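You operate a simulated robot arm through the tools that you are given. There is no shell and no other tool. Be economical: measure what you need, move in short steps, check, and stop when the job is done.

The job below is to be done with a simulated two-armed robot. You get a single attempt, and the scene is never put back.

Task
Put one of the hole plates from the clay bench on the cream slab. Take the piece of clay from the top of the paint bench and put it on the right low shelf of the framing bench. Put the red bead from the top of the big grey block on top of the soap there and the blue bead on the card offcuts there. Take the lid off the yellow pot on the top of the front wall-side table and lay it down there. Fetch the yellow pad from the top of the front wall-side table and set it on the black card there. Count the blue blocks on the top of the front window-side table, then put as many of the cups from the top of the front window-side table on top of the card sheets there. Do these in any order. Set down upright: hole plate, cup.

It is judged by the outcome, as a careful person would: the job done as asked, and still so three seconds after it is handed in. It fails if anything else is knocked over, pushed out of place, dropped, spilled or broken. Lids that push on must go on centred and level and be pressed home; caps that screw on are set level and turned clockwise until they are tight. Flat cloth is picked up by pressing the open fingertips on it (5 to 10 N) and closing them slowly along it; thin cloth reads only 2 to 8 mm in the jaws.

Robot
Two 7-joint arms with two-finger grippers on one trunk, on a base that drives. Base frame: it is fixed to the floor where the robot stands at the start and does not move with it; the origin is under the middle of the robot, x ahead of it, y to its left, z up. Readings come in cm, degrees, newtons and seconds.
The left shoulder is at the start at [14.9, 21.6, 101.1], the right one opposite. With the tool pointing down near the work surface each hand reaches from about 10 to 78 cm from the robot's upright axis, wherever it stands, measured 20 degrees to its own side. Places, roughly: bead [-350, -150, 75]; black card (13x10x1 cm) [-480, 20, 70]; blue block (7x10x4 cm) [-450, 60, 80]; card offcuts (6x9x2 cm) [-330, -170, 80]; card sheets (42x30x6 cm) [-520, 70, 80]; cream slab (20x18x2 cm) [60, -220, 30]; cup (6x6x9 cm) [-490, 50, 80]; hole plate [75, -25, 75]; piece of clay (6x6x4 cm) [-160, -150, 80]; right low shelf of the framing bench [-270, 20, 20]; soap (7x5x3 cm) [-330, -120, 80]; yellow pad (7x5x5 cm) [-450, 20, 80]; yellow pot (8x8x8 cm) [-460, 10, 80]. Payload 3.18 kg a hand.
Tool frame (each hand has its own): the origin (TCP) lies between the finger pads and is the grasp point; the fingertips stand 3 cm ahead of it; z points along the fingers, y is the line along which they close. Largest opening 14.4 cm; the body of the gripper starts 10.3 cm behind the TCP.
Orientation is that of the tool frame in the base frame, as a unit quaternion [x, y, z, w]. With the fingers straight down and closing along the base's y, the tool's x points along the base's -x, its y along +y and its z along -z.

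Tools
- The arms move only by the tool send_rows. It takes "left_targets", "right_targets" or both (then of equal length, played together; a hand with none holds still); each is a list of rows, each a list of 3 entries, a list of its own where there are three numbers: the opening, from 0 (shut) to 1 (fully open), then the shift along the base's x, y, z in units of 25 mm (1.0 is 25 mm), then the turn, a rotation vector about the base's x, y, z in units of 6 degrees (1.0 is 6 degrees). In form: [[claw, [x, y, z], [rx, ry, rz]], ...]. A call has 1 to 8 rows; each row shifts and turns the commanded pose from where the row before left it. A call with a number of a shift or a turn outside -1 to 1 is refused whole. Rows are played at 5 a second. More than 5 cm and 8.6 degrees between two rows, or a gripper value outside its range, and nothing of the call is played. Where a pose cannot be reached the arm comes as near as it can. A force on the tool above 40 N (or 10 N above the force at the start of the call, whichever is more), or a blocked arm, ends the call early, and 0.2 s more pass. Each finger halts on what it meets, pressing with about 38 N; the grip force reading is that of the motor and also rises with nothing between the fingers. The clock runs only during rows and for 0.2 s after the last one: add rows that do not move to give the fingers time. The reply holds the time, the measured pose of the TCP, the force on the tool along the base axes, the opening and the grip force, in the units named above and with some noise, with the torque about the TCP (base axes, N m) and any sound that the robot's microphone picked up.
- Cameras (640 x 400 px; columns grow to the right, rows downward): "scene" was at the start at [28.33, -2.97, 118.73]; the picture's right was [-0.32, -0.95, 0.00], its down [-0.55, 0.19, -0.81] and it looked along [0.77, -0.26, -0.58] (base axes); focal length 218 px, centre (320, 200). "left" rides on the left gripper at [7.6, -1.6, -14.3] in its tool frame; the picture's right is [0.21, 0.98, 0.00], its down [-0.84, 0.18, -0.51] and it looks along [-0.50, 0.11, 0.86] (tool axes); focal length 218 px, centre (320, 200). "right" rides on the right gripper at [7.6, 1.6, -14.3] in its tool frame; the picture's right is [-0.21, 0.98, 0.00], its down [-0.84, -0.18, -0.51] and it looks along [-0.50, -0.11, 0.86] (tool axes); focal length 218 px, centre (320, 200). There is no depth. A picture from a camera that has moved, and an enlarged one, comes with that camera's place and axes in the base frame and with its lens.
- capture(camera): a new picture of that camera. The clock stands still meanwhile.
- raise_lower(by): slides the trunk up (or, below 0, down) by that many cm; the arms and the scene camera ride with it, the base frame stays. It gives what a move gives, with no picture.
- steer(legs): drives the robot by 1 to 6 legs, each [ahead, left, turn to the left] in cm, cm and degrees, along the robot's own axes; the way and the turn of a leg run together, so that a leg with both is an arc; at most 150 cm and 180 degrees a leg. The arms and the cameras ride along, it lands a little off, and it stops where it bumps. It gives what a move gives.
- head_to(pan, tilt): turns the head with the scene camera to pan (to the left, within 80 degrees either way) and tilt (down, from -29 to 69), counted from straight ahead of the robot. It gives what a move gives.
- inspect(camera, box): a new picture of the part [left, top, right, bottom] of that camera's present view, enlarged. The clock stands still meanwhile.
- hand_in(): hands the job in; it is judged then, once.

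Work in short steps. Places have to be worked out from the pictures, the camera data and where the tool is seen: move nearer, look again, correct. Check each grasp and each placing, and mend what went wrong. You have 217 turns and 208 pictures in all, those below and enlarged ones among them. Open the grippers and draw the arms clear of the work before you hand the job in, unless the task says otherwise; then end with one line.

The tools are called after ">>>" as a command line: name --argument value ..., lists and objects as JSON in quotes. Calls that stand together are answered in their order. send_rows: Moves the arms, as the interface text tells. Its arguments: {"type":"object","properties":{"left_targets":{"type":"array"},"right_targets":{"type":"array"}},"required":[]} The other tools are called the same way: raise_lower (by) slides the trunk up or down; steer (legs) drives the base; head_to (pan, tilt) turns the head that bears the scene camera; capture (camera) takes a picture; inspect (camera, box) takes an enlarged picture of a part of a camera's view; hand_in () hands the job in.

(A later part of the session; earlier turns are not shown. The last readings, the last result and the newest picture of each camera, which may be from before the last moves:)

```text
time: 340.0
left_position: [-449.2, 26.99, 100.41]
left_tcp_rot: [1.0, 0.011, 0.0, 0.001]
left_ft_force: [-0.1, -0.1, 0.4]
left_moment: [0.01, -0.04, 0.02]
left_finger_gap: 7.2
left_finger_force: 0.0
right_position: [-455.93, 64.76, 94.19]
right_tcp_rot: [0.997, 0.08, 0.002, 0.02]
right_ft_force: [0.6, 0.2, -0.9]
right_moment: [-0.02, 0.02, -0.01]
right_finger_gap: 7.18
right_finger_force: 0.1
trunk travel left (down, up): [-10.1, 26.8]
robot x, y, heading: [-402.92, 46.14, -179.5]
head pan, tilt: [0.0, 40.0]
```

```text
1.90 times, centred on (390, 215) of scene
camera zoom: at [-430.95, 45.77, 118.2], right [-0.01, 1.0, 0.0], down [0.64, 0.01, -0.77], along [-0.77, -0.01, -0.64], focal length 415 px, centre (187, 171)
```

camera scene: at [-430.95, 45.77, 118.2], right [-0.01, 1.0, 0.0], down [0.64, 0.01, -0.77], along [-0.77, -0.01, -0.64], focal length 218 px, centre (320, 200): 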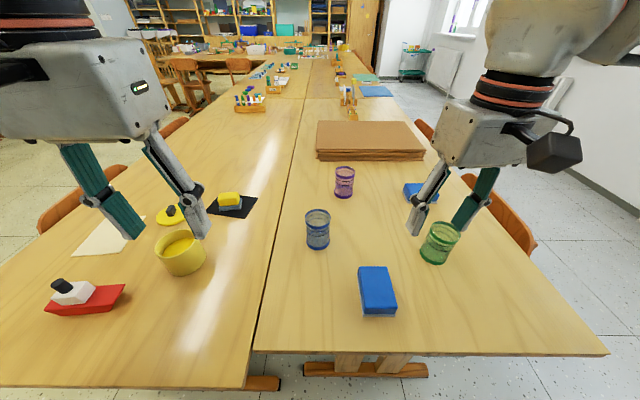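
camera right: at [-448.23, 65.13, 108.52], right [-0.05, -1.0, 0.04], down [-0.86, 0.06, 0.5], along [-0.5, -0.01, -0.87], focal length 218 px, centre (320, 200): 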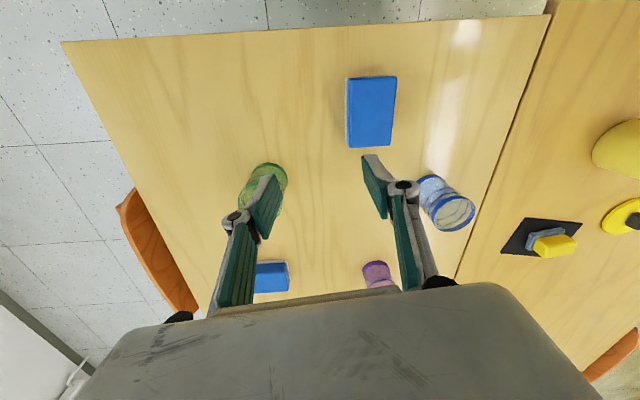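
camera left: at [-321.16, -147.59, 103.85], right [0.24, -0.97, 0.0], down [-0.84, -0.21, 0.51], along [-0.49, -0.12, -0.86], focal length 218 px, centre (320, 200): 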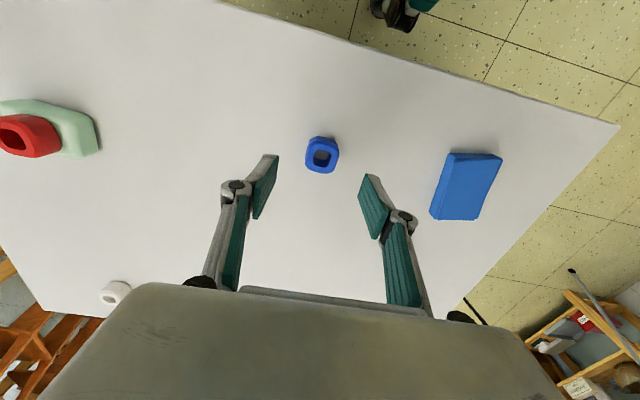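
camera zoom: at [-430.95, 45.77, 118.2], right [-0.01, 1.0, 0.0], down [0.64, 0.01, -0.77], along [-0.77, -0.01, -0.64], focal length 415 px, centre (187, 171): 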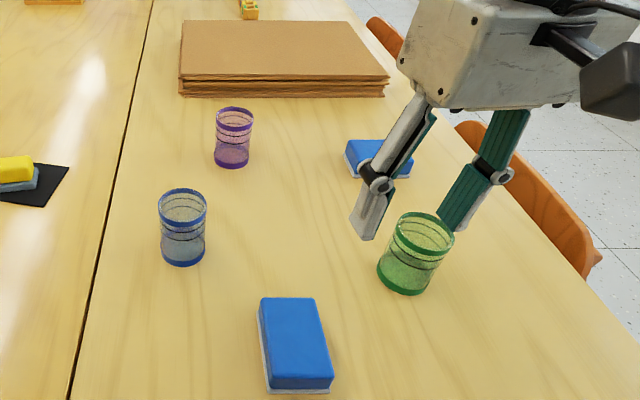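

Exactly two blue blocks, so two cups go on the card stack (top z≈80.5, x -506…-536, y 43…85). The stack is far, so I'll grip cups from the side with the right hand pitched ~-25°. I reposition the base and extend/pitch the hand above the purple cup ([-486.5,52.7]).

>>> steer --legs '[[4, 13, 0]]'

>>> send_rows --right_targets '[[0.6, [0, 0, 0.4], [0, 0.3, -0.8]], [0.65, [-1, 0, 0.4], [0, 1, -0.6]], [0.65, [-1, 0, 0.4], [0, 1, 0]], [0.65, [-1, 0, 0], [0, 1, 0]], [0.65, [-1, 0, 0], [0, 1, 0]], [0.65, [-1, 0, 0], [0, 1, 0]], [0.65, [-1, 0, 0], [0, 1, 0]], [0.65, [-1, 0, 0], [0, 1, 0]]]'

>>> send_rows --right_targets '[[0.65, [-0.8, 0, 0], [0, 1, 0]], [0.65, [-0.8, 0, 0], [0, 1, 0]], [0.65, [-0.8, 0, 0], [0, 1, 0]], [0.65, [-0.5, 0, 0], [0, 0.6, 0]]]'

>>> capture --camera "scene"

>>> capture --camera "right"

```text
time: 341.8
left_position: [-453.35, 13.94, 100.49]
left_tcp_rot: [1.0, 0.012, 0.0, 0.002]
left_ft_force: [-0.5, -0.1, -1.2]
left_moment: [0.02, -0.01, -0.02]
left_finger_gap: 7.2
left_finger_force: 0.1
right_position: [-459.94, 51.73, 94.21]
right_tcp_rot: [0.996, 0.081, 0.002, 0.019]
right_ft_force: [-0.1, -0.1, 0.0]
right_moment: [0.0, -0.01, 0.01]
right_finger_gap: 7.19
right_finger_force: 0.0
trunk travel left (down, up): [-10.1, 26.8]
robot x, y, heading: [-406.71, 33.22, -179.3]
head pan, tilt: [0.0, 40.0]
```

```text
time: 343.6
left_position: [-453.2, 13.93, 100.25]
left_tcp_rot: [1.0, 0.012, -0.001, 0.001]
left_ft_force: [0.0, 0.4, 0.3]
left_moment: [0.02, 0.02, 0.0]
left_finger_gap: 7.2
left_finger_force: 0.0
right_position: [-477.38, 51.88, 97.14]
right_tcp_rot: [0.928, 0.012, -0.372, 0.011]
right_ft_force: [0.8, -0.5, 0.6]
right_moment: [-0.01, -0.01, -0.01]
right_finger_gap: 9.32
right_finger_force: 0.0
trunk travel left (down, up): [-10.1, 26.8]
robot x, y, heading: [-406.9, 33.68, -179.5]
head pan, tilt: [0.0, 40.0]
```

```text
time: 344.6
left_position: [-453.17, 14.1, 100.45]
left_tcp_rot: [1.0, 0.013, 0.0, 0.001]
left_ft_force: [0.1, 0.7, 0.9]
left_moment: [-0.01, -0.02, 0.0]
left_finger_gap: 7.21
left_finger_force: 0.1
right_position: [-484.6, 51.66, 97.5]
right_tcp_rot: [0.841, 0.016, -0.541, 0.01]
right_ft_force: [-0.1, -0.3, -0.4]
right_moment: [0.01, 0.01, 0.02]
right_finger_gap: 9.39
right_finger_force: 0.0
trunk travel left (down, up): [-10.1, 26.8]
robot x, y, heading: [-406.79, 33.18, -179.3]
head pan, tilt: [0.0, 40.0]
```

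```text
62 pictures are left
camera scene: at [-434.85, 32.8, 118.23], right [-0.01, 1.0, 0.0], down [0.64, 0.01, -0.77], along [-0.77, -0.01, -0.64], focal length 218 px, centre (320, 200)
```

scene: 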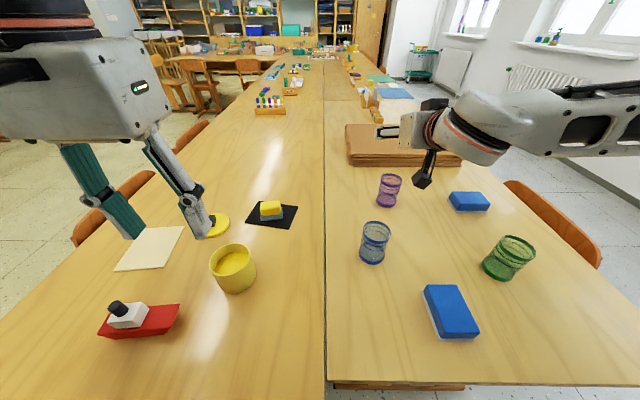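

```text
61 pictures are left
camera right: at [-468.42, 50.8, 96.41], right [-0.05, -0.98, 0.19], down [0.1, 0.18, 0.98], along [-0.99, 0.07, 0.09], focal length 218 px, centre (320, 200)
```

right: 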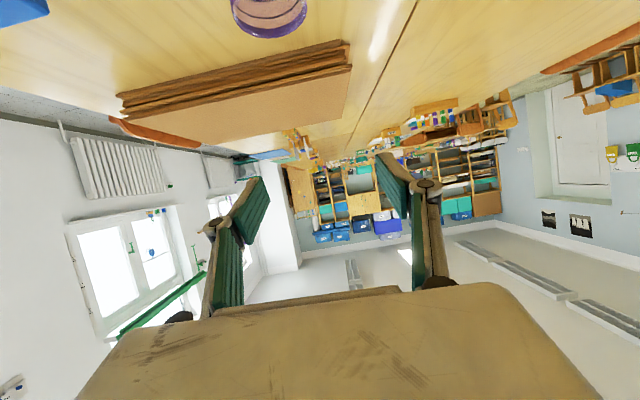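

The hand is at the right pitch above the purple cup ([-486,52.5]). The wrist camera hangs low, so I yaw 12° to keep it away from the blue cup, then descend most of the way and check.

>>> send_rows --right_targets '[[0.65, [-0.1, 0.2, 0], [0, 0, 1]], [0.65, [-0.1, 0.2, 0], [0, 0, 1]], [0.65, [0, 0, -1], [0, 0, 0]], [0.65, [0, 0, -1], [0, 0, 0]], [0.65, [0, 0, -1], [0, 0, 0]], [0.65, [0, 0, -0.6], [0, 0, 0]], [0.65, [0, 0, 0], [0, 0, 0]]]'

>>> capture --camera "right"

>>> inspect --camera "scene" --box '[320, 80, 520, 280]'

```text
time: 346.2
left_position: [-453.21, 14.01, 100.41]
left_tcp_rot: [1.0, 0.011, 0.0, 0.001]
left_ft_force: [-0.2, -1.2, 0.2]
left_moment: [-0.02, 0.03, -0.03]
left_finger_gap: 7.19
left_finger_force: 0.1
right_position: [-485.22, 53.65, 92.56]
right_tcp_rot: [0.836, 0.103, -0.535, 0.066]
right_ft_force: [-0.3, 0.4, 0.5]
right_moment: [-0.02, 0.01, -0.01]
right_finger_gap: 9.34
right_finger_force: 0.0
right hand out of reach, approached as far as the arm can: row 4, 5, 6
trunk travel left (down, up): [-10.1, 26.8]
robot x, y, heading: [-406.7, 33.47, -179.6]
head pan, tilt: [0.0, 40.0]
```

```text
60 pictures are left
camera right: at [-469.16, 56.14, 91.56], right [0.15, -0.97, 0.19], down [0.06, 0.2, 0.98], along [-0.99, -0.14, 0.09], focal length 218 px, centre (320, 200)
```

right: 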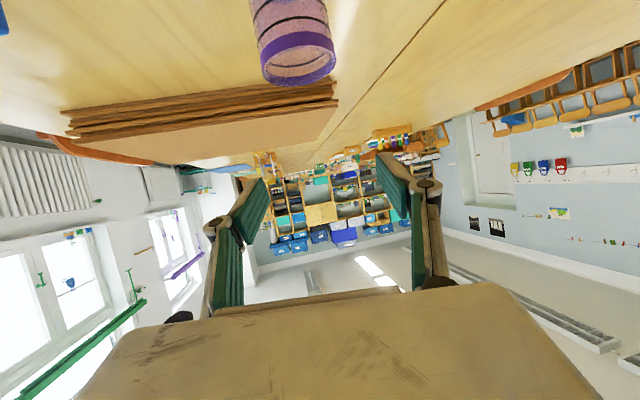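

```text
2.00 times, centred on (420, 180) of scene
camera zoom: at [-434.89, 32.82, 118.21], right [-0.01, 1.0, 0.0], down [0.64, 0.01, -0.77], along [-0.77, -0.01, -0.64], focal length 436 px, centre (120, 240)
```

zoom: 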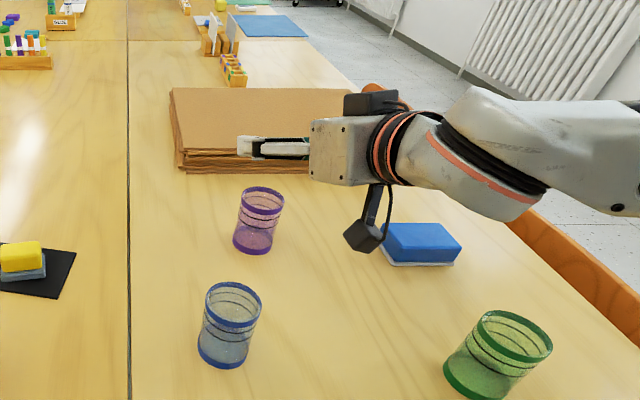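

The pose limit stops at z≈92.5. I raise the left hand for safety and lower the trunk 10 cm instead, then check.

>>> send_rows --left_targets '[[0.5, [0, 0, 1], [0, 0, 0]], [0.5, [0.3, 0, 1], [0, 0, 0]], [0.5, [0.3, 0, 1], [0, 0, 0]], [0.5, [0.3, 0, 1], [0, 0, 0]]]' --right_targets '[[0.65, [0, -0.2, 0], [0, 0, 0]], [0.65, [0, 0, 0], [0, 0, 0]], [0.65, [0, 0, 0], [0, 0, 0]], [0.65, [0, 0, 0], [0, 0, 0]]]'

>>> raise_lower --by -8

>>> capture --camera "right"

>>> inspect --camera "scene" --box '[320, 80, 520, 280]'

```text
time: 347.2
left_position: [-450.66, 13.87, 110.46]
left_tcp_rot: [1.0, 0.013, -0.002, 0.001]
left_ft_force: [0.4, 0.1, -0.7]
left_moment: [0.01, 0.03, 0.02]
left_finger_gap: 7.19
left_finger_force: 0.0
right_position: [-485.27, 53.16, 92.55]
right_tcp_rot: [0.836, 0.104, -0.535, 0.067]
right_ft_force: [-0.1, 0.1, 0.7]
right_moment: [-0.01, -0.06, 0.0]
right_finger_gap: 9.35
right_finger_force: 0.0
trunk travel left (down, up): [-10.1, 26.8]
robot x, y, heading: [-406.89, 33.46, -179.3]
head pan, tilt: [0.0, 40.0]
```

```text
time: 347.9
left_position: [-451.81, 14.05, 104.49]
left_tcp_rot: [1.0, 0.011, 0.014, 0.002]
left_ft_force: [-0.1, 0.8, 0.4]
left_moment: [-0.03, 0.01, 0.03]
left_finger_gap: 7.24
left_finger_force: 0.0
right_position: [-486.07, 53.27, 76.57]
right_tcp_rot: [0.877, 0.099, -0.464, 0.074]
right_ft_force: [-0.2, 3.7, 9.3]
right_moment: [0.51, 0.24, -0.11]
right_finger_gap: 9.97
right_finger_force: 3.3
trunk travel left (down, up): [-5.2, 31.8]
robot x, y, heading: [-407.03, 33.17, -179.5]
head pan, tilt: [0.0, 40.0]
stopped: the force on the tool passed its limit at 53 N (the readings are from after the stop); the commanded pose is now the measured one
```

```text
58 pictures are left
camera right: at [-470.07, 55.86, 78.13], right [0.12, -0.97, 0.21], down [-0.1, 0.2, 0.97], along [-0.99, -0.14, -0.07], focal length 218 px, centre (320, 200)
```

right: 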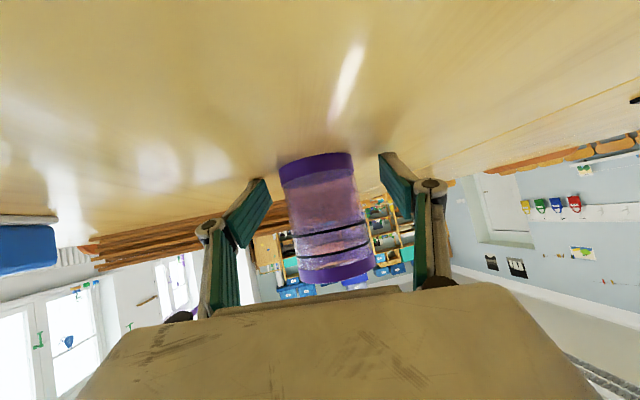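

```text
2.00 times, centred on (420, 180) of scene
camera zoom: at [-440.01, 32.89, 111.64], right [-0.01, 1.0, 0.0], down [0.64, 0.01, -0.77], along [-0.77, -0.01, -0.64], focal length 436 px, centre (120, 240)
```

zoom: 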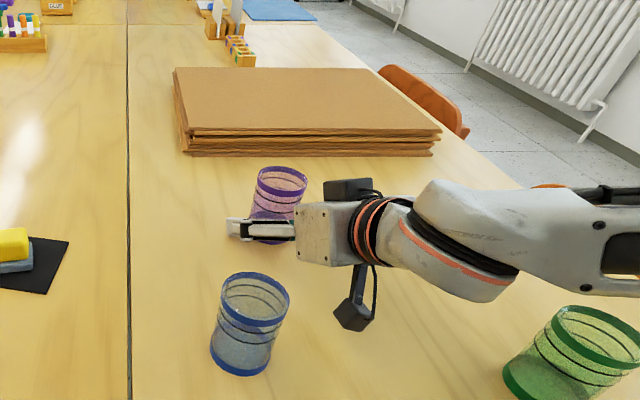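

The hand dropped further than expected and its tips touched the table (no harm seen; cup still stands between the fingers). I raise it 3.5 cm to grip height.

>>> send_rows --right_targets '[[0.65, [0, 0, 0.5], [0, 0, 0]], [0.65, [0, 0, 0.5], [0, 0, 0]], [0.65, [0, 0, 0.5], [0, 0, 0]], [0.65, [0, 0, 0], [0, 0, 0]]]'

>>> capture --camera "right"

```text
time: 348.9
left_position: [-451.74, 14.13, 104.39]
left_tcp_rot: [1.0, 0.011, 0.015, 0.002]
left_ft_force: [0.6, 0.1, -1.2]
left_moment: [-0.01, -0.01, -0.02]
left_finger_gap: 7.19
left_finger_force: 0.1
right_position: [-486.12, 53.22, 80.1]
right_tcp_rot: [0.878, 0.099, -0.463, 0.074]
right_ft_force: [0.3, -0.4, -0.2]
right_moment: [0.03, -0.02, 0.01]
right_finger_gap: 9.36
right_finger_force: 0.0
trunk travel left (down, up): [-5.2, 31.8]
robot x, y, heading: [-407.15, 33.2, -179.3]
head pan, tilt: [0.0, 40.0]
```

```text
56 pictures are left
camera right: at [-470.16, 55.82, 81.77], right [0.12, -0.97, 0.21], down [-0.11, 0.2, 0.97], along [-0.99, -0.14, -0.08], focal length 218 px, centre (320, 200)
```

right: 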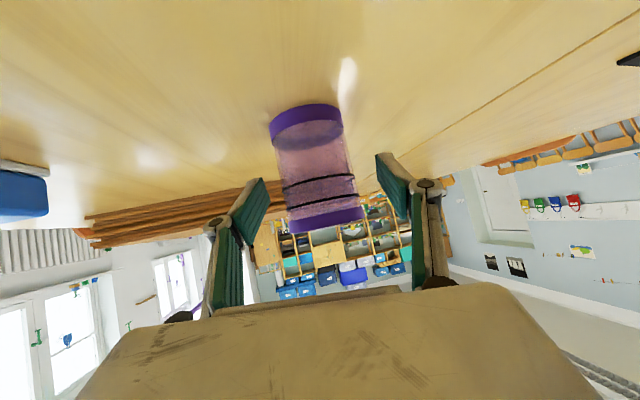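

The cup stands centred between the fingers. I close slowly on it.

>>> send_rows --right_targets '[[0.55, [0, 0, 0], [0, 0, 0]], [0.48, [0, 0, 0], [0, 0, 0]], [0.43, [0, 0, 0], [0, 0, 0]], [0.39, [0, 0, 0], [0, 0, 0]], [0.36, [0, 0, 0], [0, 0, 0]], [0.33, [0, 0, 0], [0, 0, 0]], [0.33, [0, 0, 0], [0, 0, 0]]]'

>>> capture --camera "right"

```text
time: 350.5
left_position: [-451.76, 14.02, 104.51]
left_tcp_rot: [1.0, 0.012, 0.015, 0.002]
left_ft_force: [0.2, 0.2, 0.5]
left_moment: [0.0, -0.01, -0.01]
left_finger_gap: 7.19
left_finger_force: 0.0
right_position: [-486.2, 53.23, 80.05]
right_tcp_rot: [0.878, 0.099, -0.462, 0.074]
right_ft_force: [0.3, -0.2, 0.7]
right_moment: [0.0, 0.05, -0.02]
right_finger_gap: 5.5
right_finger_force: 37.7
trunk travel left (down, up): [-5.2, 31.8]
robot x, y, heading: [-406.94, 33.36, -179.5]
head pan, tilt: [0.0, 40.0]
```

```text
55 pictures are left
camera right: at [-470.17, 55.83, 81.8], right [0.12, -0.97, 0.21], down [-0.1, 0.2, 0.97], along [-0.99, -0.14, -0.08], focal length 218 px, centre (320, 200)
```

right: 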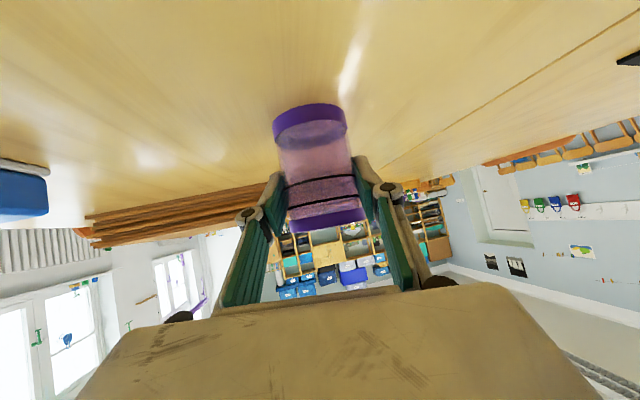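

Purple cup gripped (5.5 cm). I lift 10 cm and extend forward over the stack.

>>> send_rows --right_targets '[[0.33, [0, 0, 0.5], [0, 0, 0]], [0.33, [0, 0, 1], [0, 0, 0]], [0.33, [0, 0, 1], [0, 0, 0]], [0.33, [0, 0, 1], [0, 0, 0]], [0.33, [0, 0, 0.6], [0, 0, 0]]]'

>>> send_rows --right_targets '[[0.33, [-1, 0, 0], [0, 0, 0]], [0.33, [-1, 0, 0], [0, 0, 0]], [0.33, [-1, 0, 0], [0, 0, 0]], [0.33, [-1, 0, 0], [0, 0, 0]], [0.33, [-1, 0, 0], [0, 0, 0]], [0.33, [-1, 0, 0], [0, 0, 0]], [0.33, [-1, 0, 0], [0, 0, 0]], [0.33, [-1, 0, 0], [0, 0, 0]]]'

>>> capture --camera "right"

>>> inspect --camera "scene" --box '[300, 60, 500, 260]'

```text
time: 351.7
left_position: [-451.81, 14.07, 104.54]
left_tcp_rot: [1.0, 0.012, 0.015, 0.001]
left_ft_force: [0.3, -0.3, 0.6]
left_moment: [0.01, 0.04, 0.01]
left_finger_gap: 7.21
left_finger_force: 0.1
right_position: [-485.96, 53.14, 90.26]
right_tcp_rot: [0.878, 0.1, -0.463, 0.073]
right_ft_force: [-0.4, -0.2, -1.1]
right_moment: [0.0, -0.01, -0.03]
right_finger_gap: 5.51
right_finger_force: 38.1
trunk travel left (down, up): [-5.2, 31.8]
robot x, y, heading: [-407.03, 33.01, -179.3]
head pan, tilt: [0.0, 40.0]
```

```text
time: 353.5
left_position: [-451.81, 13.88, 104.45]
left_tcp_rot: [1.0, 0.013, 0.015, 0.001]
left_ft_force: [0.4, -1.2, 0.5]
left_moment: [0.01, 0.0, 0.02]
left_finger_gap: 7.19
left_finger_force: 0.0
right_position: [-506.34, 53.06, 89.96]
right_tcp_rot: [0.878, 0.1, -0.462, 0.074]
right_ft_force: [1.1, 0.6, -1.4]
right_moment: [-0.01, 0.0, 0.01]
right_finger_gap: 5.5
right_finger_force: 37.9
trunk travel left (down, up): [-5.2, 31.8]
robot x, y, heading: [-406.95, 33.05, -179.3]
head pan, tilt: [0.0, 40.0]
```

```text
54 pictures are left
camera right: at [-490.22, 55.7, 91.74], right [0.12, -0.97, 0.21], down [-0.11, 0.2, 0.97], along [-0.99, -0.14, -0.08], focal length 218 px, centre (320, 200)
```

right: 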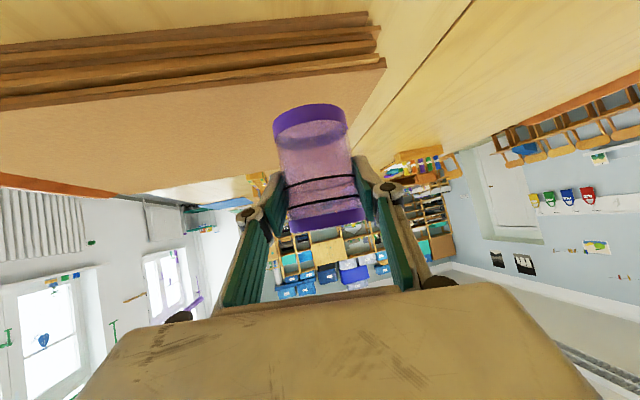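

```text
2.00 times, centred on (400, 160) of scene
camera zoom: at [-440.12, 32.77, 111.65], right [-0.01, 1.0, 0.0], down [0.64, 0.01, -0.77], along [-0.77, -0.01, -0.64], focal length 436 px, centre (160, 280)
```

zoom: 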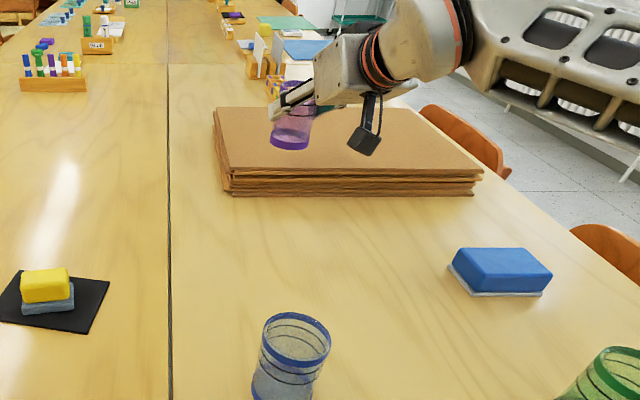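

The cup is over the stack's near edge. I go 5 cm further in and descend to just above the stack.

>>> send_rows --right_targets '[[0.33, [-1, 0, 0], [0, 0, 0]], [0.33, [-1, 0, 0], [0, 0, 0]], [0.33, [-0.2, 0, -0.5], [0, 0, 0]], [0.33, [0, 0, -0.5], [0, 0, 0]], [0.33, [0, 0, 0], [0, 0, 0]]]'

>>> capture --camera "right"

>>> inspect --camera "scene" --box '[320, 60, 460, 200]'

```text
time: 354.7
left_position: [-451.71, 14.09, 104.63]
left_tcp_rot: [1.0, 0.013, 0.015, 0.001]
left_ft_force: [-0.1, 0.4, -0.6]
left_moment: [0.01, 0.03, -0.01]
left_finger_gap: 7.21
left_finger_force: 0.1
right_position: [-511.55, 53.11, 87.8]
right_tcp_rot: [0.877, 0.099, -0.463, 0.074]
right_ft_force: [0.4, 0.2, -1.1]
right_moment: [0.05, -0.05, -0.03]
right_finger_gap: 5.51
right_finger_force: 38.6
trunk travel left (down, up): [-5.2, 31.8]
robot x, y, heading: [-406.63, 33.19, -179.5]
head pan, tilt: [0.0, 40.0]
```

```text
52 pictures are left
camera right: at [-495.49, 55.7, 89.66], right [0.12, -0.97, 0.21], down [-0.1, 0.2, 0.97], along [-0.99, -0.14, -0.08], focal length 218 px, centre (320, 200)
```

right: 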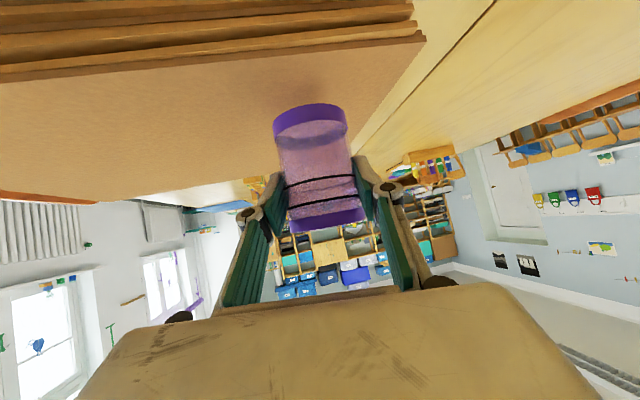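

```text
2.86 times, centred on (390, 130) of scene
camera zoom: at [-440.06, 32.8, 111.69], right [-0.01, 1.0, 0.0], down [0.64, 0.01, -0.77], along [-0.77, -0.01, -0.64], focal length 622 px, centre (120, 400)
```

zoom: 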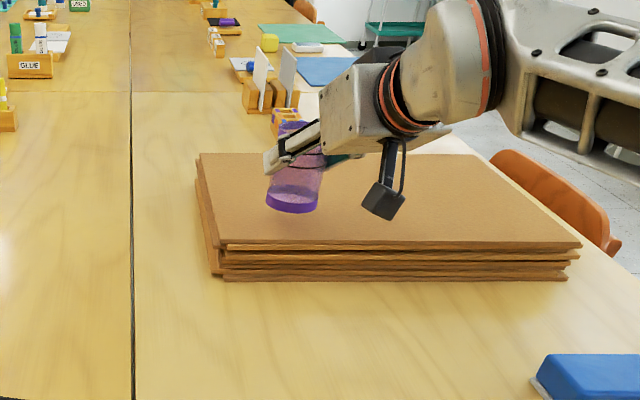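

Positioned well. I step down to contact.

>>> send_rows --right_targets '[[0.33, [0, 0, -0.4], [0, 0, 0]], [0.33, [0, 0, 0], [0, 0, 0]]]'

>>> send_rows --right_targets '[[0.33, [0, 0, -0.15], [0, 0, 0]], [0.33, [0, 0, 0], [0, 0, 0]]]'

>>> send_rows --right_targets '[[0.33, [0, 0, -0.12], [0, 0, 0]], [0.33, [0, 0, 0], [0, 0, 0]]]'

```text
time: 355.3
left_position: [-451.72, 14.07, 104.62]
left_tcp_rot: [1.0, 0.013, 0.015, 0.001]
left_ft_force: [-0.6, 0.4, 0.4]
left_moment: [0.03, -0.01, 0.0]
left_finger_gap: 7.21
left_finger_force: 0.0
right_position: [-511.34, 53.17, 86.89]
right_tcp_rot: [0.878, 0.1, -0.462, 0.074]
right_ft_force: [0.3, 0.1, -0.6]
right_moment: [-0.03, 0.01, 0.04]
right_finger_gap: 5.5
right_finger_force: 37.9
trunk travel left (down, up): [-5.2, 31.8]
robot x, y, heading: [-407.27, 33.19, -179.3]
head pan, tilt: [0.0, 40.0]
```

```text
time: 355.9
left_position: [-451.71, 13.99, 104.66]
left_tcp_rot: [1.0, 0.012, 0.016, 0.002]
left_ft_force: [0.0, -1.0, -0.7]
left_moment: [-0.01, 0.01, 0.02]
left_finger_gap: 7.21
left_finger_force: 0.0
right_position: [-511.75, 53.36, 86.52]
right_tcp_rot: [0.878, 0.099, -0.463, 0.074]
right_ft_force: [-0.5, 0.1, -0.6]
right_moment: [-0.01, -0.01, -0.05]
right_finger_gap: 5.49
right_finger_force: 38.1
trunk travel left (down, up): [-5.2, 31.8]
robot x, y, heading: [-406.8, 32.92, -179.5]
head pan, tilt: [0.0, 40.0]
```

```text
time: 356.5
left_position: [-451.72, 13.82, 104.59]
left_tcp_rot: [1.0, 0.013, 0.015, 0.002]
left_ft_force: [-0.5, 0.8, -0.1]
left_moment: [-0.01, 0.01, 0.0]
left_finger_gap: 7.21
left_finger_force: 0.0
right_position: [-511.63, 53.25, 86.07]
right_tcp_rot: [0.878, 0.1, -0.462, 0.075]
right_ft_force: [-0.1, 0.5, -0.1]
right_moment: [0.02, -0.02, -0.04]
right_finger_gap: 5.48
right_finger_force: 37.7
trunk travel left (down, up): [-5.2, 31.8]
robot x, y, heading: [-407.26, 33.16, -179.6]
head pan, tilt: [0.0, 40.0]
```

>>> send_rows --right_targets '[[0.33, [0, 0, -0.12], [0, 0, 0]], [0.33, [0, 0, 0], [0, 0, 0]]]'

>>> send_rows --right_targets '[[0.33, [0, 0, -0.12], [0, 0, 0]], [0.33, [0, 0, 0], [0, 0, 0]]]'

>>> inspect --camera "scene" --box '[320, 60, 460, 200]'

```text
time: 357.1
left_position: [-451.68, 14.05, 104.59]
left_tcp_rot: [1.0, 0.012, 0.015, 0.002]
left_ft_force: [-0.2, 0.3, -0.2]
left_moment: [-0.06, 0.03, 0.02]
left_finger_gap: 7.23
left_finger_force: 0.0
right_position: [-511.53, 53.21, 85.74]
right_tcp_rot: [0.877, 0.1, -0.464, 0.075]
right_ft_force: [-0.8, 0.2, -1.3]
right_moment: [0.02, 0.01, -0.01]
right_finger_gap: 5.5
right_finger_force: 37.4
trunk travel left (down, up): [-5.2, 31.8]
robot x, y, heading: [-407.13, 33.47, -179.4]
head pan, tilt: [0.0, 40.0]
```

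```text
time: 357.7
left_position: [-451.72, 14.06, 104.61]
left_tcp_rot: [1.0, 0.013, 0.015, 0.001]
left_ft_force: [-0.2, 0.1, -0.4]
left_moment: [-0.01, 0.04, -0.02]
left_finger_gap: 7.19
left_finger_force: 0.0
right_position: [-511.72, 53.22, 85.55]
right_tcp_rot: [0.878, 0.099, -0.463, 0.074]
right_ft_force: [0.2, -0.3, -0.4]
right_moment: [0.03, -0.01, -0.02]
right_finger_gap: 5.5
right_finger_force: 37.9
trunk travel left (down, up): [-5.2, 31.8]
robot x, y, heading: [-406.71, 33.21, -179.3]
head pan, tilt: [0.0, 40.0]
```

```text
2.86 times, centred on (390, 130) of scene
camera zoom: at [-440.08, 32.8, 111.67], right [-0.01, 1.0, 0.0], down [0.64, 0.01, -0.77], along [-0.77, -0.01, -0.64], focal length 622 px, centre (120, 400)
```

zoom: 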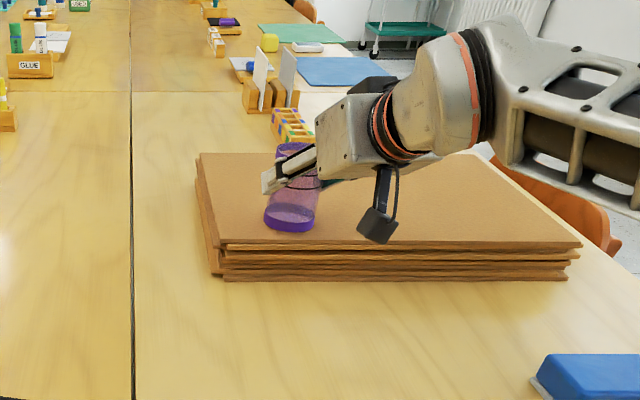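

Close to the surface; continuing in 3 mm steps.

>>> send_rows --right_targets '[[0.33, [0, 0, -0.12], [0, 0, 0]], [0.33, [0, 0, 0], [0, 0, 0]]]'

>>> send_rows --right_targets '[[0.33, [0, 0, -0.12], [0, 0, 0]], [0.33, [0, 0, 0], [0, 0, 0]]]'

```text
time: 358.3
left_position: [-451.67, 14.02, 104.64]
left_tcp_rot: [1.0, 0.012, 0.015, 0.001]
left_ft_force: [0.2, 0.0, 0.1]
left_moment: [-0.03, 0.0, 0.01]
left_finger_gap: 7.21
left_finger_force: 0.0
right_position: [-511.56, 53.22, 85.48]
right_tcp_rot: [0.877, 0.1, -0.464, 0.074]
right_ft_force: [-0.6, 1.9, 4.4]
right_moment: [0.15, 0.11, -0.02]
right_finger_gap: 5.5
right_finger_force: 38.2
trunk travel left (down, up): [-5.2, 31.8]
robot x, y, heading: [-406.69, 33.25, -179.4]
head pan, tilt: [0.0, 40.0]
```

```text
time: 358.9
left_position: [-451.5, 13.86, 104.66]
left_tcp_rot: [1.0, 0.012, 0.014, 0.002]
left_ft_force: [0.3, 0.2, 0.2]
left_moment: [0.0, 0.0, 0.0]
left_finger_gap: 7.21
left_finger_force: 0.0
right_position: [-511.68, 53.22, 85.48]
right_tcp_rot: [0.877, 0.1, -0.465, 0.073]
right_ft_force: [-2.3, 2.7, 11.3]
right_moment: [0.44, 0.27, 0.01]
right_finger_gap: 5.49
right_finger_force: 38.6
trunk travel left (down, up): [-5.2, 31.8]
robot x, y, heading: [-407.13, 33.13, -179.6]
head pan, tilt: [0.0, 40.0]
```

Contact (11 N). I open slowly and withdraw back-and-up along the hand's axis.

>>> send_rows --right_targets '[[0.42, [0, 0, 0.03], [0, 0, 0]], [0.48, [0, 0, 0], [0, 0, 0]], [0.55, [0, 0, 0], [0, 0, 0]], [0.63, [0, 0, 0], [0, 0, 0]], [0.63, [0.6, 0.16, 0.42], [0, 0, 0]], [0.63, [0.8, 0.22, 0.56], [0, 0, 0]], [0.63, [0.8, 0.22, 0.56], [0, 0, 0]], [0.63, [0.8, 0.22, 0.56], [0, 0, 0]]]'

>>> inspect --camera "scene" --box '[300, 60, 500, 260]'

```text
time: 360.7
left_position: [-451.71, 13.98, 104.53]
left_tcp_rot: [1.0, 0.012, 0.014, 0.002]
left_ft_force: [0.6, 1.4, 0.8]
left_moment: [0.04, -0.02, -0.01]
left_finger_gap: 7.18
left_finger_force: 0.1
right_position: [-503.88, 55.31, 90.35]
right_tcp_rot: [0.878, 0.1, -0.462, 0.075]
right_ft_force: [0.2, 0.1, 0.2]
right_moment: [0.0, 0.03, 0.02]
right_finger_gap: 9.08
right_finger_force: 0.1
trunk travel left (down, up): [-5.2, 31.8]
robot x, y, heading: [-406.72, 32.99, -179.6]
head pan, tilt: [0.0, 40.0]
```

```text
2.00 times, centred on (400, 160) of scene
camera zoom: at [-440.02, 32.81, 111.71], right [-0.01, 1.0, 0.0], down [0.64, 0.01, -0.77], along [-0.77, -0.01, -0.64], focal length 436 px, centre (160, 280)
```

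zoom: 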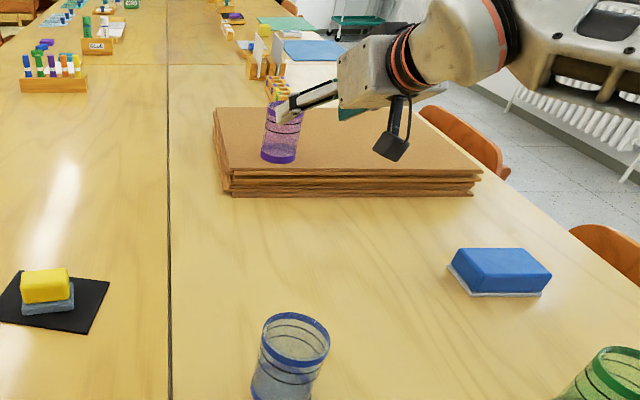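

Purple cup stands upright on the stack. I raise and retract the hand, then drive back and right to put it above the green cup ([-461.7,72.3]).

>>> send_rows --right_targets '[[0.63, [0.4, 0.1, 1], [0, 0, 0]], [0.63, [0.6, 0.1, 1], [0, 0, 0]], [0.63, [1, 0, 0.4], [0, 0, 0]], [0.63, [1, 0, 0], [0, 0, 0]], [0.63, [1, 0, 0], [0, 0, 0]], [0.63, [1, 0, 0], [0, 0, 0]], [0.63, [1, 0, 0], [0, 0, 0]], [0.63, [1, 0, 0], [0, 0, 0]]]'

>>> steer --legs '[[-25, -17, 0]]'

>>> head_to --pan -15 --tilt 40

>>> capture --camera "scene"

>>> capture --camera "right"

```text
time: 362.5
left_position: [-451.73, 13.97, 104.56]
left_tcp_rot: [1.0, 0.013, 0.015, 0.001]
left_ft_force: [0.0, -0.5, 0.1]
left_moment: [0.0, 0.0, 0.02]
left_finger_gap: 7.2
left_finger_force: 0.0
right_position: [-486.43, 55.61, 96.28]
right_tcp_rot: [0.878, 0.1, -0.462, 0.074]
right_ft_force: [-0.4, 0.1, -0.2]
right_moment: [-0.01, -0.05, -0.02]
right_finger_gap: 9.08
right_finger_force: 0.1
trunk travel left (down, up): [-5.2, 31.8]
robot x, y, heading: [-406.79, 33.55, -179.4]
head pan, tilt: [0.0, 40.0]
```

```text
time: 364.6
left_position: [-426.87, 30.58, 104.56]
left_tcp_rot: [1.0, 0.015, 0.015, 0.001]
left_ft_force: [1.1, 0.0, -0.6]
left_moment: [0.01, 0.03, 0.02]
left_finger_gap: 7.22
left_finger_force: 0.0
right_position: [-461.82, 71.97, 96.26]
right_tcp_rot: [0.877, 0.103, -0.463, 0.077]
right_ft_force: [0.0, 0.0, -0.1]
right_moment: [0.0, 0.01, 0.04]
right_finger_gap: 9.07
right_finger_force: 0.1
trunk travel left (down, up): [-5.2, 31.8]
robot x, y, heading: [-382.14, 50.12, -179.1]
head pan, tilt: [0.0, 40.0]
```

```text
time: 365.4
left_position: [-426.8, 30.52, 104.56]
left_tcp_rot: [1.0, 0.014, 0.015, 0.002]
left_ft_force: [-0.2, -0.6, 0.4]
left_moment: [-0.01, 0.0, 0.0]
left_finger_gap: 7.2
left_finger_force: 0.0
right_position: [-461.76, 72.01, 96.17]
right_tcp_rot: [0.877, 0.102, -0.463, 0.076]
right_ft_force: [0.6, 0.5, -0.2]
right_moment: [-0.01, 0.0, -0.03]
right_finger_gap: 9.08
right_finger_force: 0.0
trunk travel left (down, up): [-5.2, 31.8]
robot x, y, heading: [-381.89, 50.06, -179.1]
head pan, tilt: [-15.0, 40.0]
```

```text
48 pictures are left
camera scene: at [-415.02, 51.57, 111.67], right [0.24, 0.97, 0.0], down [0.62, -0.16, -0.77], along [-0.74, 0.19, -0.64], focal length 218 px, centre (320, 200)
```

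scene: 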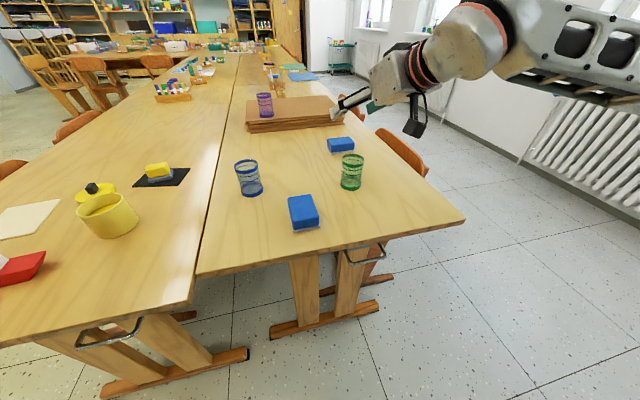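

```text
47 pictures are left
camera right: at [-445.85, 74.59, 98.0], right [0.13, -0.97, 0.21], down [-0.11, 0.2, 0.97], along [-0.99, -0.15, -0.08], focal length 218 px, centre (320, 200)
```

right: 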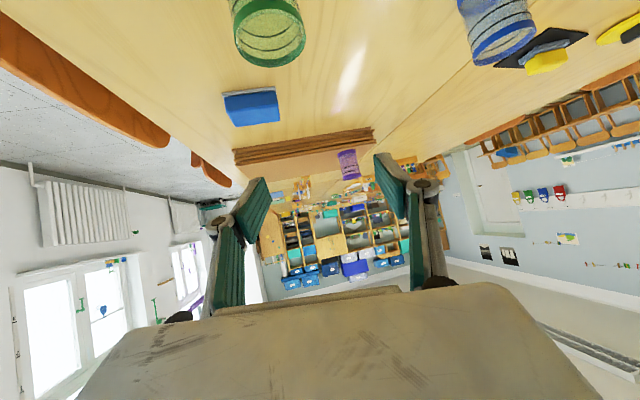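

Green cup at about [-462,72.8]. I correct (+0.75,+1.1) cm and descend to grip height z≈80 in two stages.

>>> send_rows --right_targets '[[0.65, [0.3, 0.44, 0], [0, 0, 0]], [0.65, [0, 0, -1], [0, 0, 0]], [0.65, [0, 0, -1], [0, 0, 0]], [0.65, [0, 0, -1], [0, 0, 0]], [0.65, [0, 0, 0], [0, 0, 0]]]'

>>> capture --camera "right"

```text
time: 366.6
left_position: [-426.89, 30.48, 104.49]
left_tcp_rot: [1.0, 0.015, 0.015, 0.001]
left_ft_force: [1.1, 0.4, -0.1]
left_moment: [-0.02, 0.04, 0.01]
left_finger_gap: 7.21
left_finger_force: 0.1
right_position: [-461.23, 72.98, 89.01]
right_tcp_rot: [0.878, 0.102, -0.462, 0.075]
right_ft_force: [-0.2, 0.8, 0.2]
right_moment: [0.01, 0.02, 0.0]
right_finger_gap: 9.33
right_finger_force: 0.0
trunk travel left (down, up): [-5.2, 31.8]
robot x, y, heading: [-382.14, 49.87, -178.9]
head pan, tilt: [-15.0, 40.0]
```

```text
46 pictures are left
camera right: at [-445.18, 75.58, 90.79], right [0.13, -0.97, 0.21], down [-0.1, 0.2, 0.97], along [-0.99, -0.15, -0.08], focal length 218 px, centre (320, 200)
```

right: 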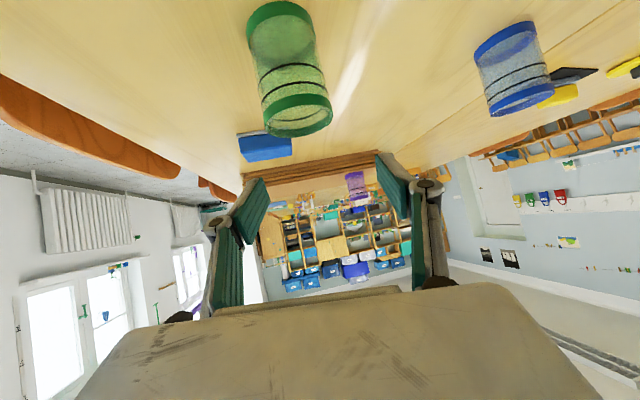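

The cup line is ~5 mm to the +y side; I correct and descend the rest.

>>> send_rows --right_targets '[[0.65, [0, 0.2, -0.5], [0, 0, 0]], [0.65, [0, 0, -1], [0, 0, 0]], [0.65, [0, 0, -1], [0, 0, 0]], [0.65, [0, 0, -1], [0, 0, 0]], [0.65, [0, 0, 0], [0, 0, 0]]]'

>>> capture --camera "right"

```text
time: 367.8
left_position: [-426.78, 30.47, 104.64]
left_tcp_rot: [1.0, 0.014, 0.015, 0.002]
left_ft_force: [-0.7, 0.0, -0.2]
left_moment: [-0.01, 0.01, -0.03]
left_finger_gap: 7.2
left_finger_force: 0.0
right_position: [-461.22, 73.74, 79.91]
right_tcp_rot: [0.877, 0.102, -0.464, 0.076]
right_ft_force: [0.3, 0.6, 0.7]
right_moment: [0.02, 0.01, -0.02]
right_finger_gap: 9.37
right_finger_force: 0.0
trunk travel left (down, up): [-5.2, 31.8]
robot x, y, heading: [-382.11, 50.0, -179.1]
head pan, tilt: [-15.0, 40.0]
```

```text
45 pictures are left
camera right: at [-445.05, 76.43, 81.57], right [0.13, -0.97, 0.21], down [-0.1, 0.2, 0.97], along [-0.99, -0.15, -0.08], focal length 218 px, centre (320, 200)
```

right: 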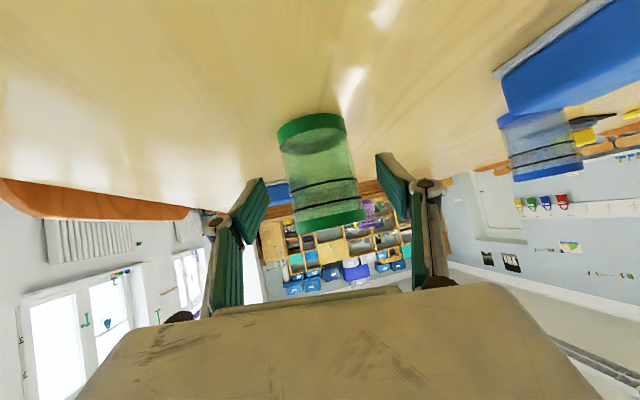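

Centred just like the purple one. I close.

>>> send_rows --right_targets '[[0.55, [0, 0, 0], [0, 0, 0]], [0.48, [0, 0, 0], [0, 0, 0]], [0.43, [0, 0, 0], [0, 0, 0]], [0.39, [0, 0, 0], [0, 0, 0]], [0.36, [0, 0, 0], [0, 0, 0]], [0.33, [0, 0, 0], [0, 0, 0]], [0.33, [0, 0, 0], [0, 0, 0]]]'

>>> send_rows --right_targets '[[0.33, [0, 0, 0.5], [0, 0, 0]], [0.33, [0, 0, 1], [0, 0, 0]], [0.33, [0, 0, 1], [0, 0, 0]], [0.33, [0, 0, 1], [0, 0, 0]], [0.33, [0, 0, 1], [0, 0, 0]], [0.33, [0, 0, 0.5], [0, 0, 0]]]'

>>> capture --camera "right"

```text
time: 369.4
left_position: [-426.8, 30.44, 104.53]
left_tcp_rot: [1.0, 0.015, 0.015, 0.001]
left_ft_force: [0.4, 0.2, -0.1]
left_moment: [0.04, -0.01, 0.0]
left_finger_gap: 7.21
left_finger_force: 0.1
right_position: [-461.12, 73.87, 79.81]
right_tcp_rot: [0.878, 0.102, -0.462, 0.075]
right_ft_force: [0.1, 1.2, 0.4]
right_moment: [0.03, -0.02, 0.04]
right_finger_gap: 5.75
right_finger_force: 38.1
trunk travel left (down, up): [-5.2, 31.8]
robot x, y, heading: [-381.92, 49.94, -179.1]
head pan, tilt: [-15.0, 40.0]
```

```text
time: 370.8
left_position: [-426.87, 30.43, 104.49]
left_tcp_rot: [1.0, 0.014, 0.015, 0.002]
left_ft_force: [-0.2, 0.5, -1.0]
left_moment: [0.04, 0.03, -0.01]
left_finger_gap: 7.2
left_finger_force: 0.1
right_position: [-460.98, 73.63, 92.53]
right_tcp_rot: [0.878, 0.102, -0.461, 0.075]
right_ft_force: [-1.0, -0.6, -0.5]
right_moment: [0.0, 0.01, 0.0]
right_finger_gap: 5.67
right_finger_force: 38.4
trunk travel left (down, up): [-5.2, 31.8]
robot x, y, heading: [-381.93, 49.92, -179.0]
head pan, tilt: [-15.0, 40.0]
```

```text
44 pictures are left
camera right: at [-445.03, 76.28, 94.3], right [0.13, -0.97, 0.21], down [-0.11, 0.2, 0.97], along [-0.99, -0.15, -0.08], focal length 218 px, centre (320, 200)
```

right: 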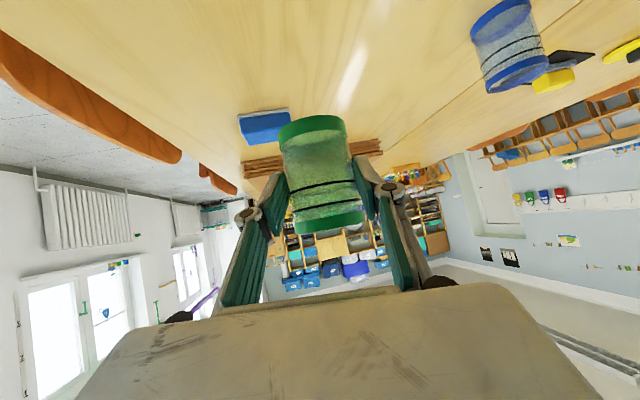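

Held level. I drive 25 cm ahead and then extend the arm over the stack.

>>> steer --legs '[[24.5, 0, 0]]'

>>> send_rows --right_targets '[[0.33, [-1, 0, 0], [0, 0, 0]], [0.33, [-1, 0, 0], [0, 0, 0]], [0.33, [-1, 0, 0], [0, 0, 0]], [0.33, [-1, 0, 0], [0, 0, 0]], [0.33, [-1, 0, 0], [0, 0, 0]], [0.33, [-1, -0.1, 0], [0, 0, 0]], [0.33, [-1, -0.1, 0], [0, 0, 0]], [0.33, [-1, -0.1, 0], [0, 0, 0]]]'

>>> head_to --pan -15 --tilt 35

>>> capture --camera "right"

>>> capture --camera "scene"

```text
time: 372.6
left_position: [-451.24, 30.08, 104.51]
left_tcp_rot: [1.0, 0.016, 0.014, 0.002]
left_ft_force: [-0.9, -0.2, -0.1]
left_moment: [-0.01, -0.04, 0.03]
left_finger_gap: 7.17
left_finger_force: 0.0
right_position: [-485.52, 73.14, 92.52]
right_tcp_rot: [0.877, 0.103, -0.462, 0.076]
right_ft_force: [0.5, -0.1, 0.4]
right_moment: [0.0, 0.04, 0.0]
right_finger_gap: 5.67
right_finger_force: 37.9
trunk travel left (down, up): [-5.2, 31.8]
robot x, y, heading: [-406.39, 49.84, -179.2]
head pan, tilt: [-15.0, 40.0]
```

```text
time: 374.4
left_position: [-451.15, 30.11, 104.55]
left_tcp_rot: [1.0, 0.016, 0.015, 0.002]
left_ft_force: [0.0, 0.7, -0.9]
left_moment: [-0.02, 0.03, 0.01]
left_finger_gap: 7.22
left_finger_force: 0.1
right_position: [-505.34, 72.47, 92.83]
right_tcp_rot: [0.878, 0.103, -0.461, 0.076]
right_ft_force: [0.2, 0.0, -0.9]
right_moment: [-0.01, 0.03, 0.01]
right_finger_gap: 5.65
right_finger_force: 38.0
trunk travel left (down, up): [-5.2, 31.8]
robot x, y, heading: [-406.66, 49.38, -179.0]
head pan, tilt: [-15.0, 40.0]
```

```text
time: 375.0
left_position: [-451.09, 30.04, 104.55]
left_tcp_rot: [1.0, 0.016, 0.015, 0.002]
left_ft_force: [0.1, -0.4, 0.4]
left_moment: [0.03, 0.0, -0.02]
left_finger_gap: 7.21
left_finger_force: 0.2
right_position: [-505.2, 72.61, 92.86]
right_tcp_rot: [0.878, 0.102, -0.462, 0.075]
right_ft_force: [-0.2, -0.5, 0.0]
right_moment: [0.01, -0.01, 0.0]
right_finger_gap: 5.63
right_finger_force: 37.9
trunk travel left (down, up): [-5.2, 31.8]
robot x, y, heading: [-406.1, 49.47, -178.9]
head pan, tilt: [-15.0, 35.0]
```

```text
43 pictures are left
camera right: at [-489.22, 75.21, 94.59], right [0.13, -0.97, 0.21], down [-0.11, 0.2, 0.97], along [-0.99, -0.15, -0.08], focal length 218 px, centre (320, 200)
```

right: 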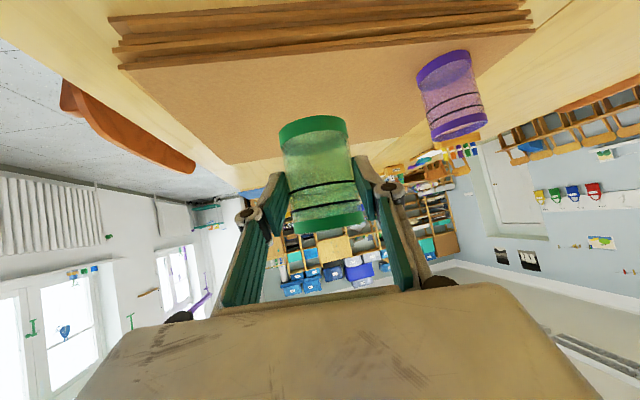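

```text
42 pictures are left
camera scene: at [-439.64, 51.2, 112.42], right [0.24, 0.97, 0.0], down [0.56, -0.14, -0.82], along [-0.79, 0.2, -0.57], focal length 218 px, centre (320, 200)
```

scene: 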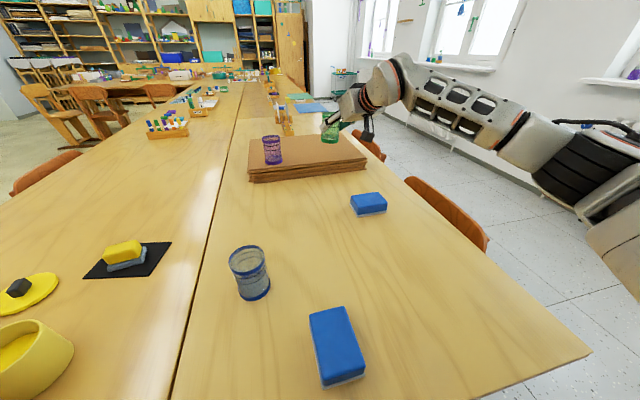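

I advance 6 cm further and descend to just above the stack top.

>>> send_rows --right_targets '[[0.33, [-1, -0.05, 0], [0, 0, 0]], [0.33, [-1, -0.05, 0], [0, 0, 0]], [0.33, [-0.5, 0, -0.5], [0, 0, 0]], [0.33, [0, 0, -1], [0, 0, 0]], [0.33, [0, 0, -0.9], [0, 0, 0]], [0.33, [0, 0, 0], [0, 0, 0]]]'

>>> inspect --camera "scene" --box '[230, 90, 400, 220]'

```text
time: 376.4
left_position: [-451.11, 30.07, 104.52]
left_tcp_rot: [1.0, 0.015, 0.015, 0.001]
left_ft_force: [-0.1, -0.5, 0.7]
left_moment: [-0.03, -0.01, 0.02]
left_finger_gap: 7.19
left_finger_force: 0.0
right_position: [-509.53, 71.46, 87.46]
right_tcp_rot: [0.877, 0.103, -0.463, 0.076]
right_ft_force: [-0.4, -0.1, -0.1]
right_moment: [0.0, -0.04, 0.0]
right_finger_gap: 5.63
right_finger_force: 37.7
right hand out of reach, approached as far as the arm can: row 2, 3
trunk travel left (down, up): [-5.2, 31.8]
robot x, y, heading: [-406.41, 49.69, -179.1]
head pan, tilt: [-15.0, 35.0]
```

```text
3.08 times, centred on (315, 155) of scene
camera zoom: at [-439.61, 51.2, 112.45], right [0.24, 0.97, 0.0], down [0.56, -0.14, -0.82], along [-0.79, 0.2, -0.57], focal length 670 px, centre (335, 338)
```

zoom: 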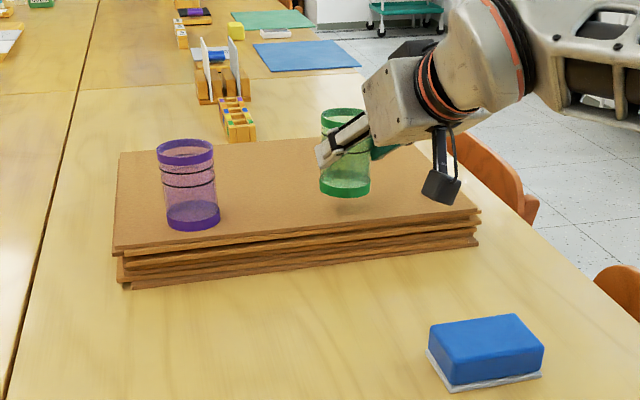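

Cup centre ≈[-510.6,71]; I add 1 cm forward and step down to contact.

>>> send_rows --right_targets '[[0.33, [-0.4, 0, -0.3], [0, 0, 0]], [0.33, [0, 0, -0.3], [0, 0, 0]], [0.33, [0, 0, 0], [0, 0, 0]]]'

>>> send_rows --right_targets '[[0.33, [0, 0, -0.15], [0, 0, 0]], [0.33, [0, 0, 0], [0, 0, 0]]]'

```text
time: 377.2
left_position: [-451.13, 29.95, 104.46]
left_tcp_rot: [1.0, 0.016, 0.015, 0.001]
left_ft_force: [-0.5, 0.5, 1.3]
left_moment: [0.03, 0.02, 0.02]
left_finger_gap: 7.19
left_finger_force: 0.0
right_position: [-510.74, 71.53, 86.13]
right_tcp_rot: [0.878, 0.102, -0.462, 0.075]
right_ft_force: [0.3, 0.8, -0.7]
right_moment: [-0.01, 0.01, 0.0]
right_finger_gap: 5.61
right_finger_force: 37.9
trunk travel left (down, up): [-5.2, 31.8]
robot x, y, heading: [-406.45, 49.62, -178.9]
head pan, tilt: [-15.0, 35.0]
```

```text
time: 377.8
left_position: [-451.17, 30.12, 104.52]
left_tcp_rot: [1.0, 0.015, 0.015, 0.001]
left_ft_force: [0.5, 0.2, 0.4]
left_moment: [-0.05, 0.01, 0.02]
left_finger_gap: 7.2
left_finger_force: 0.1
right_position: [-510.75, 71.53, 85.73]
right_tcp_rot: [0.877, 0.103, -0.462, 0.076]
right_ft_force: [0.7, 0.8, -0.6]
right_moment: [0.04, 0.02, 0.03]
right_finger_gap: 5.6
right_finger_force: 38.4
trunk travel left (down, up): [-5.2, 31.8]
robot x, y, heading: [-406.24, 50.03, -178.9]
head pan, tilt: [-15.0, 35.0]
```

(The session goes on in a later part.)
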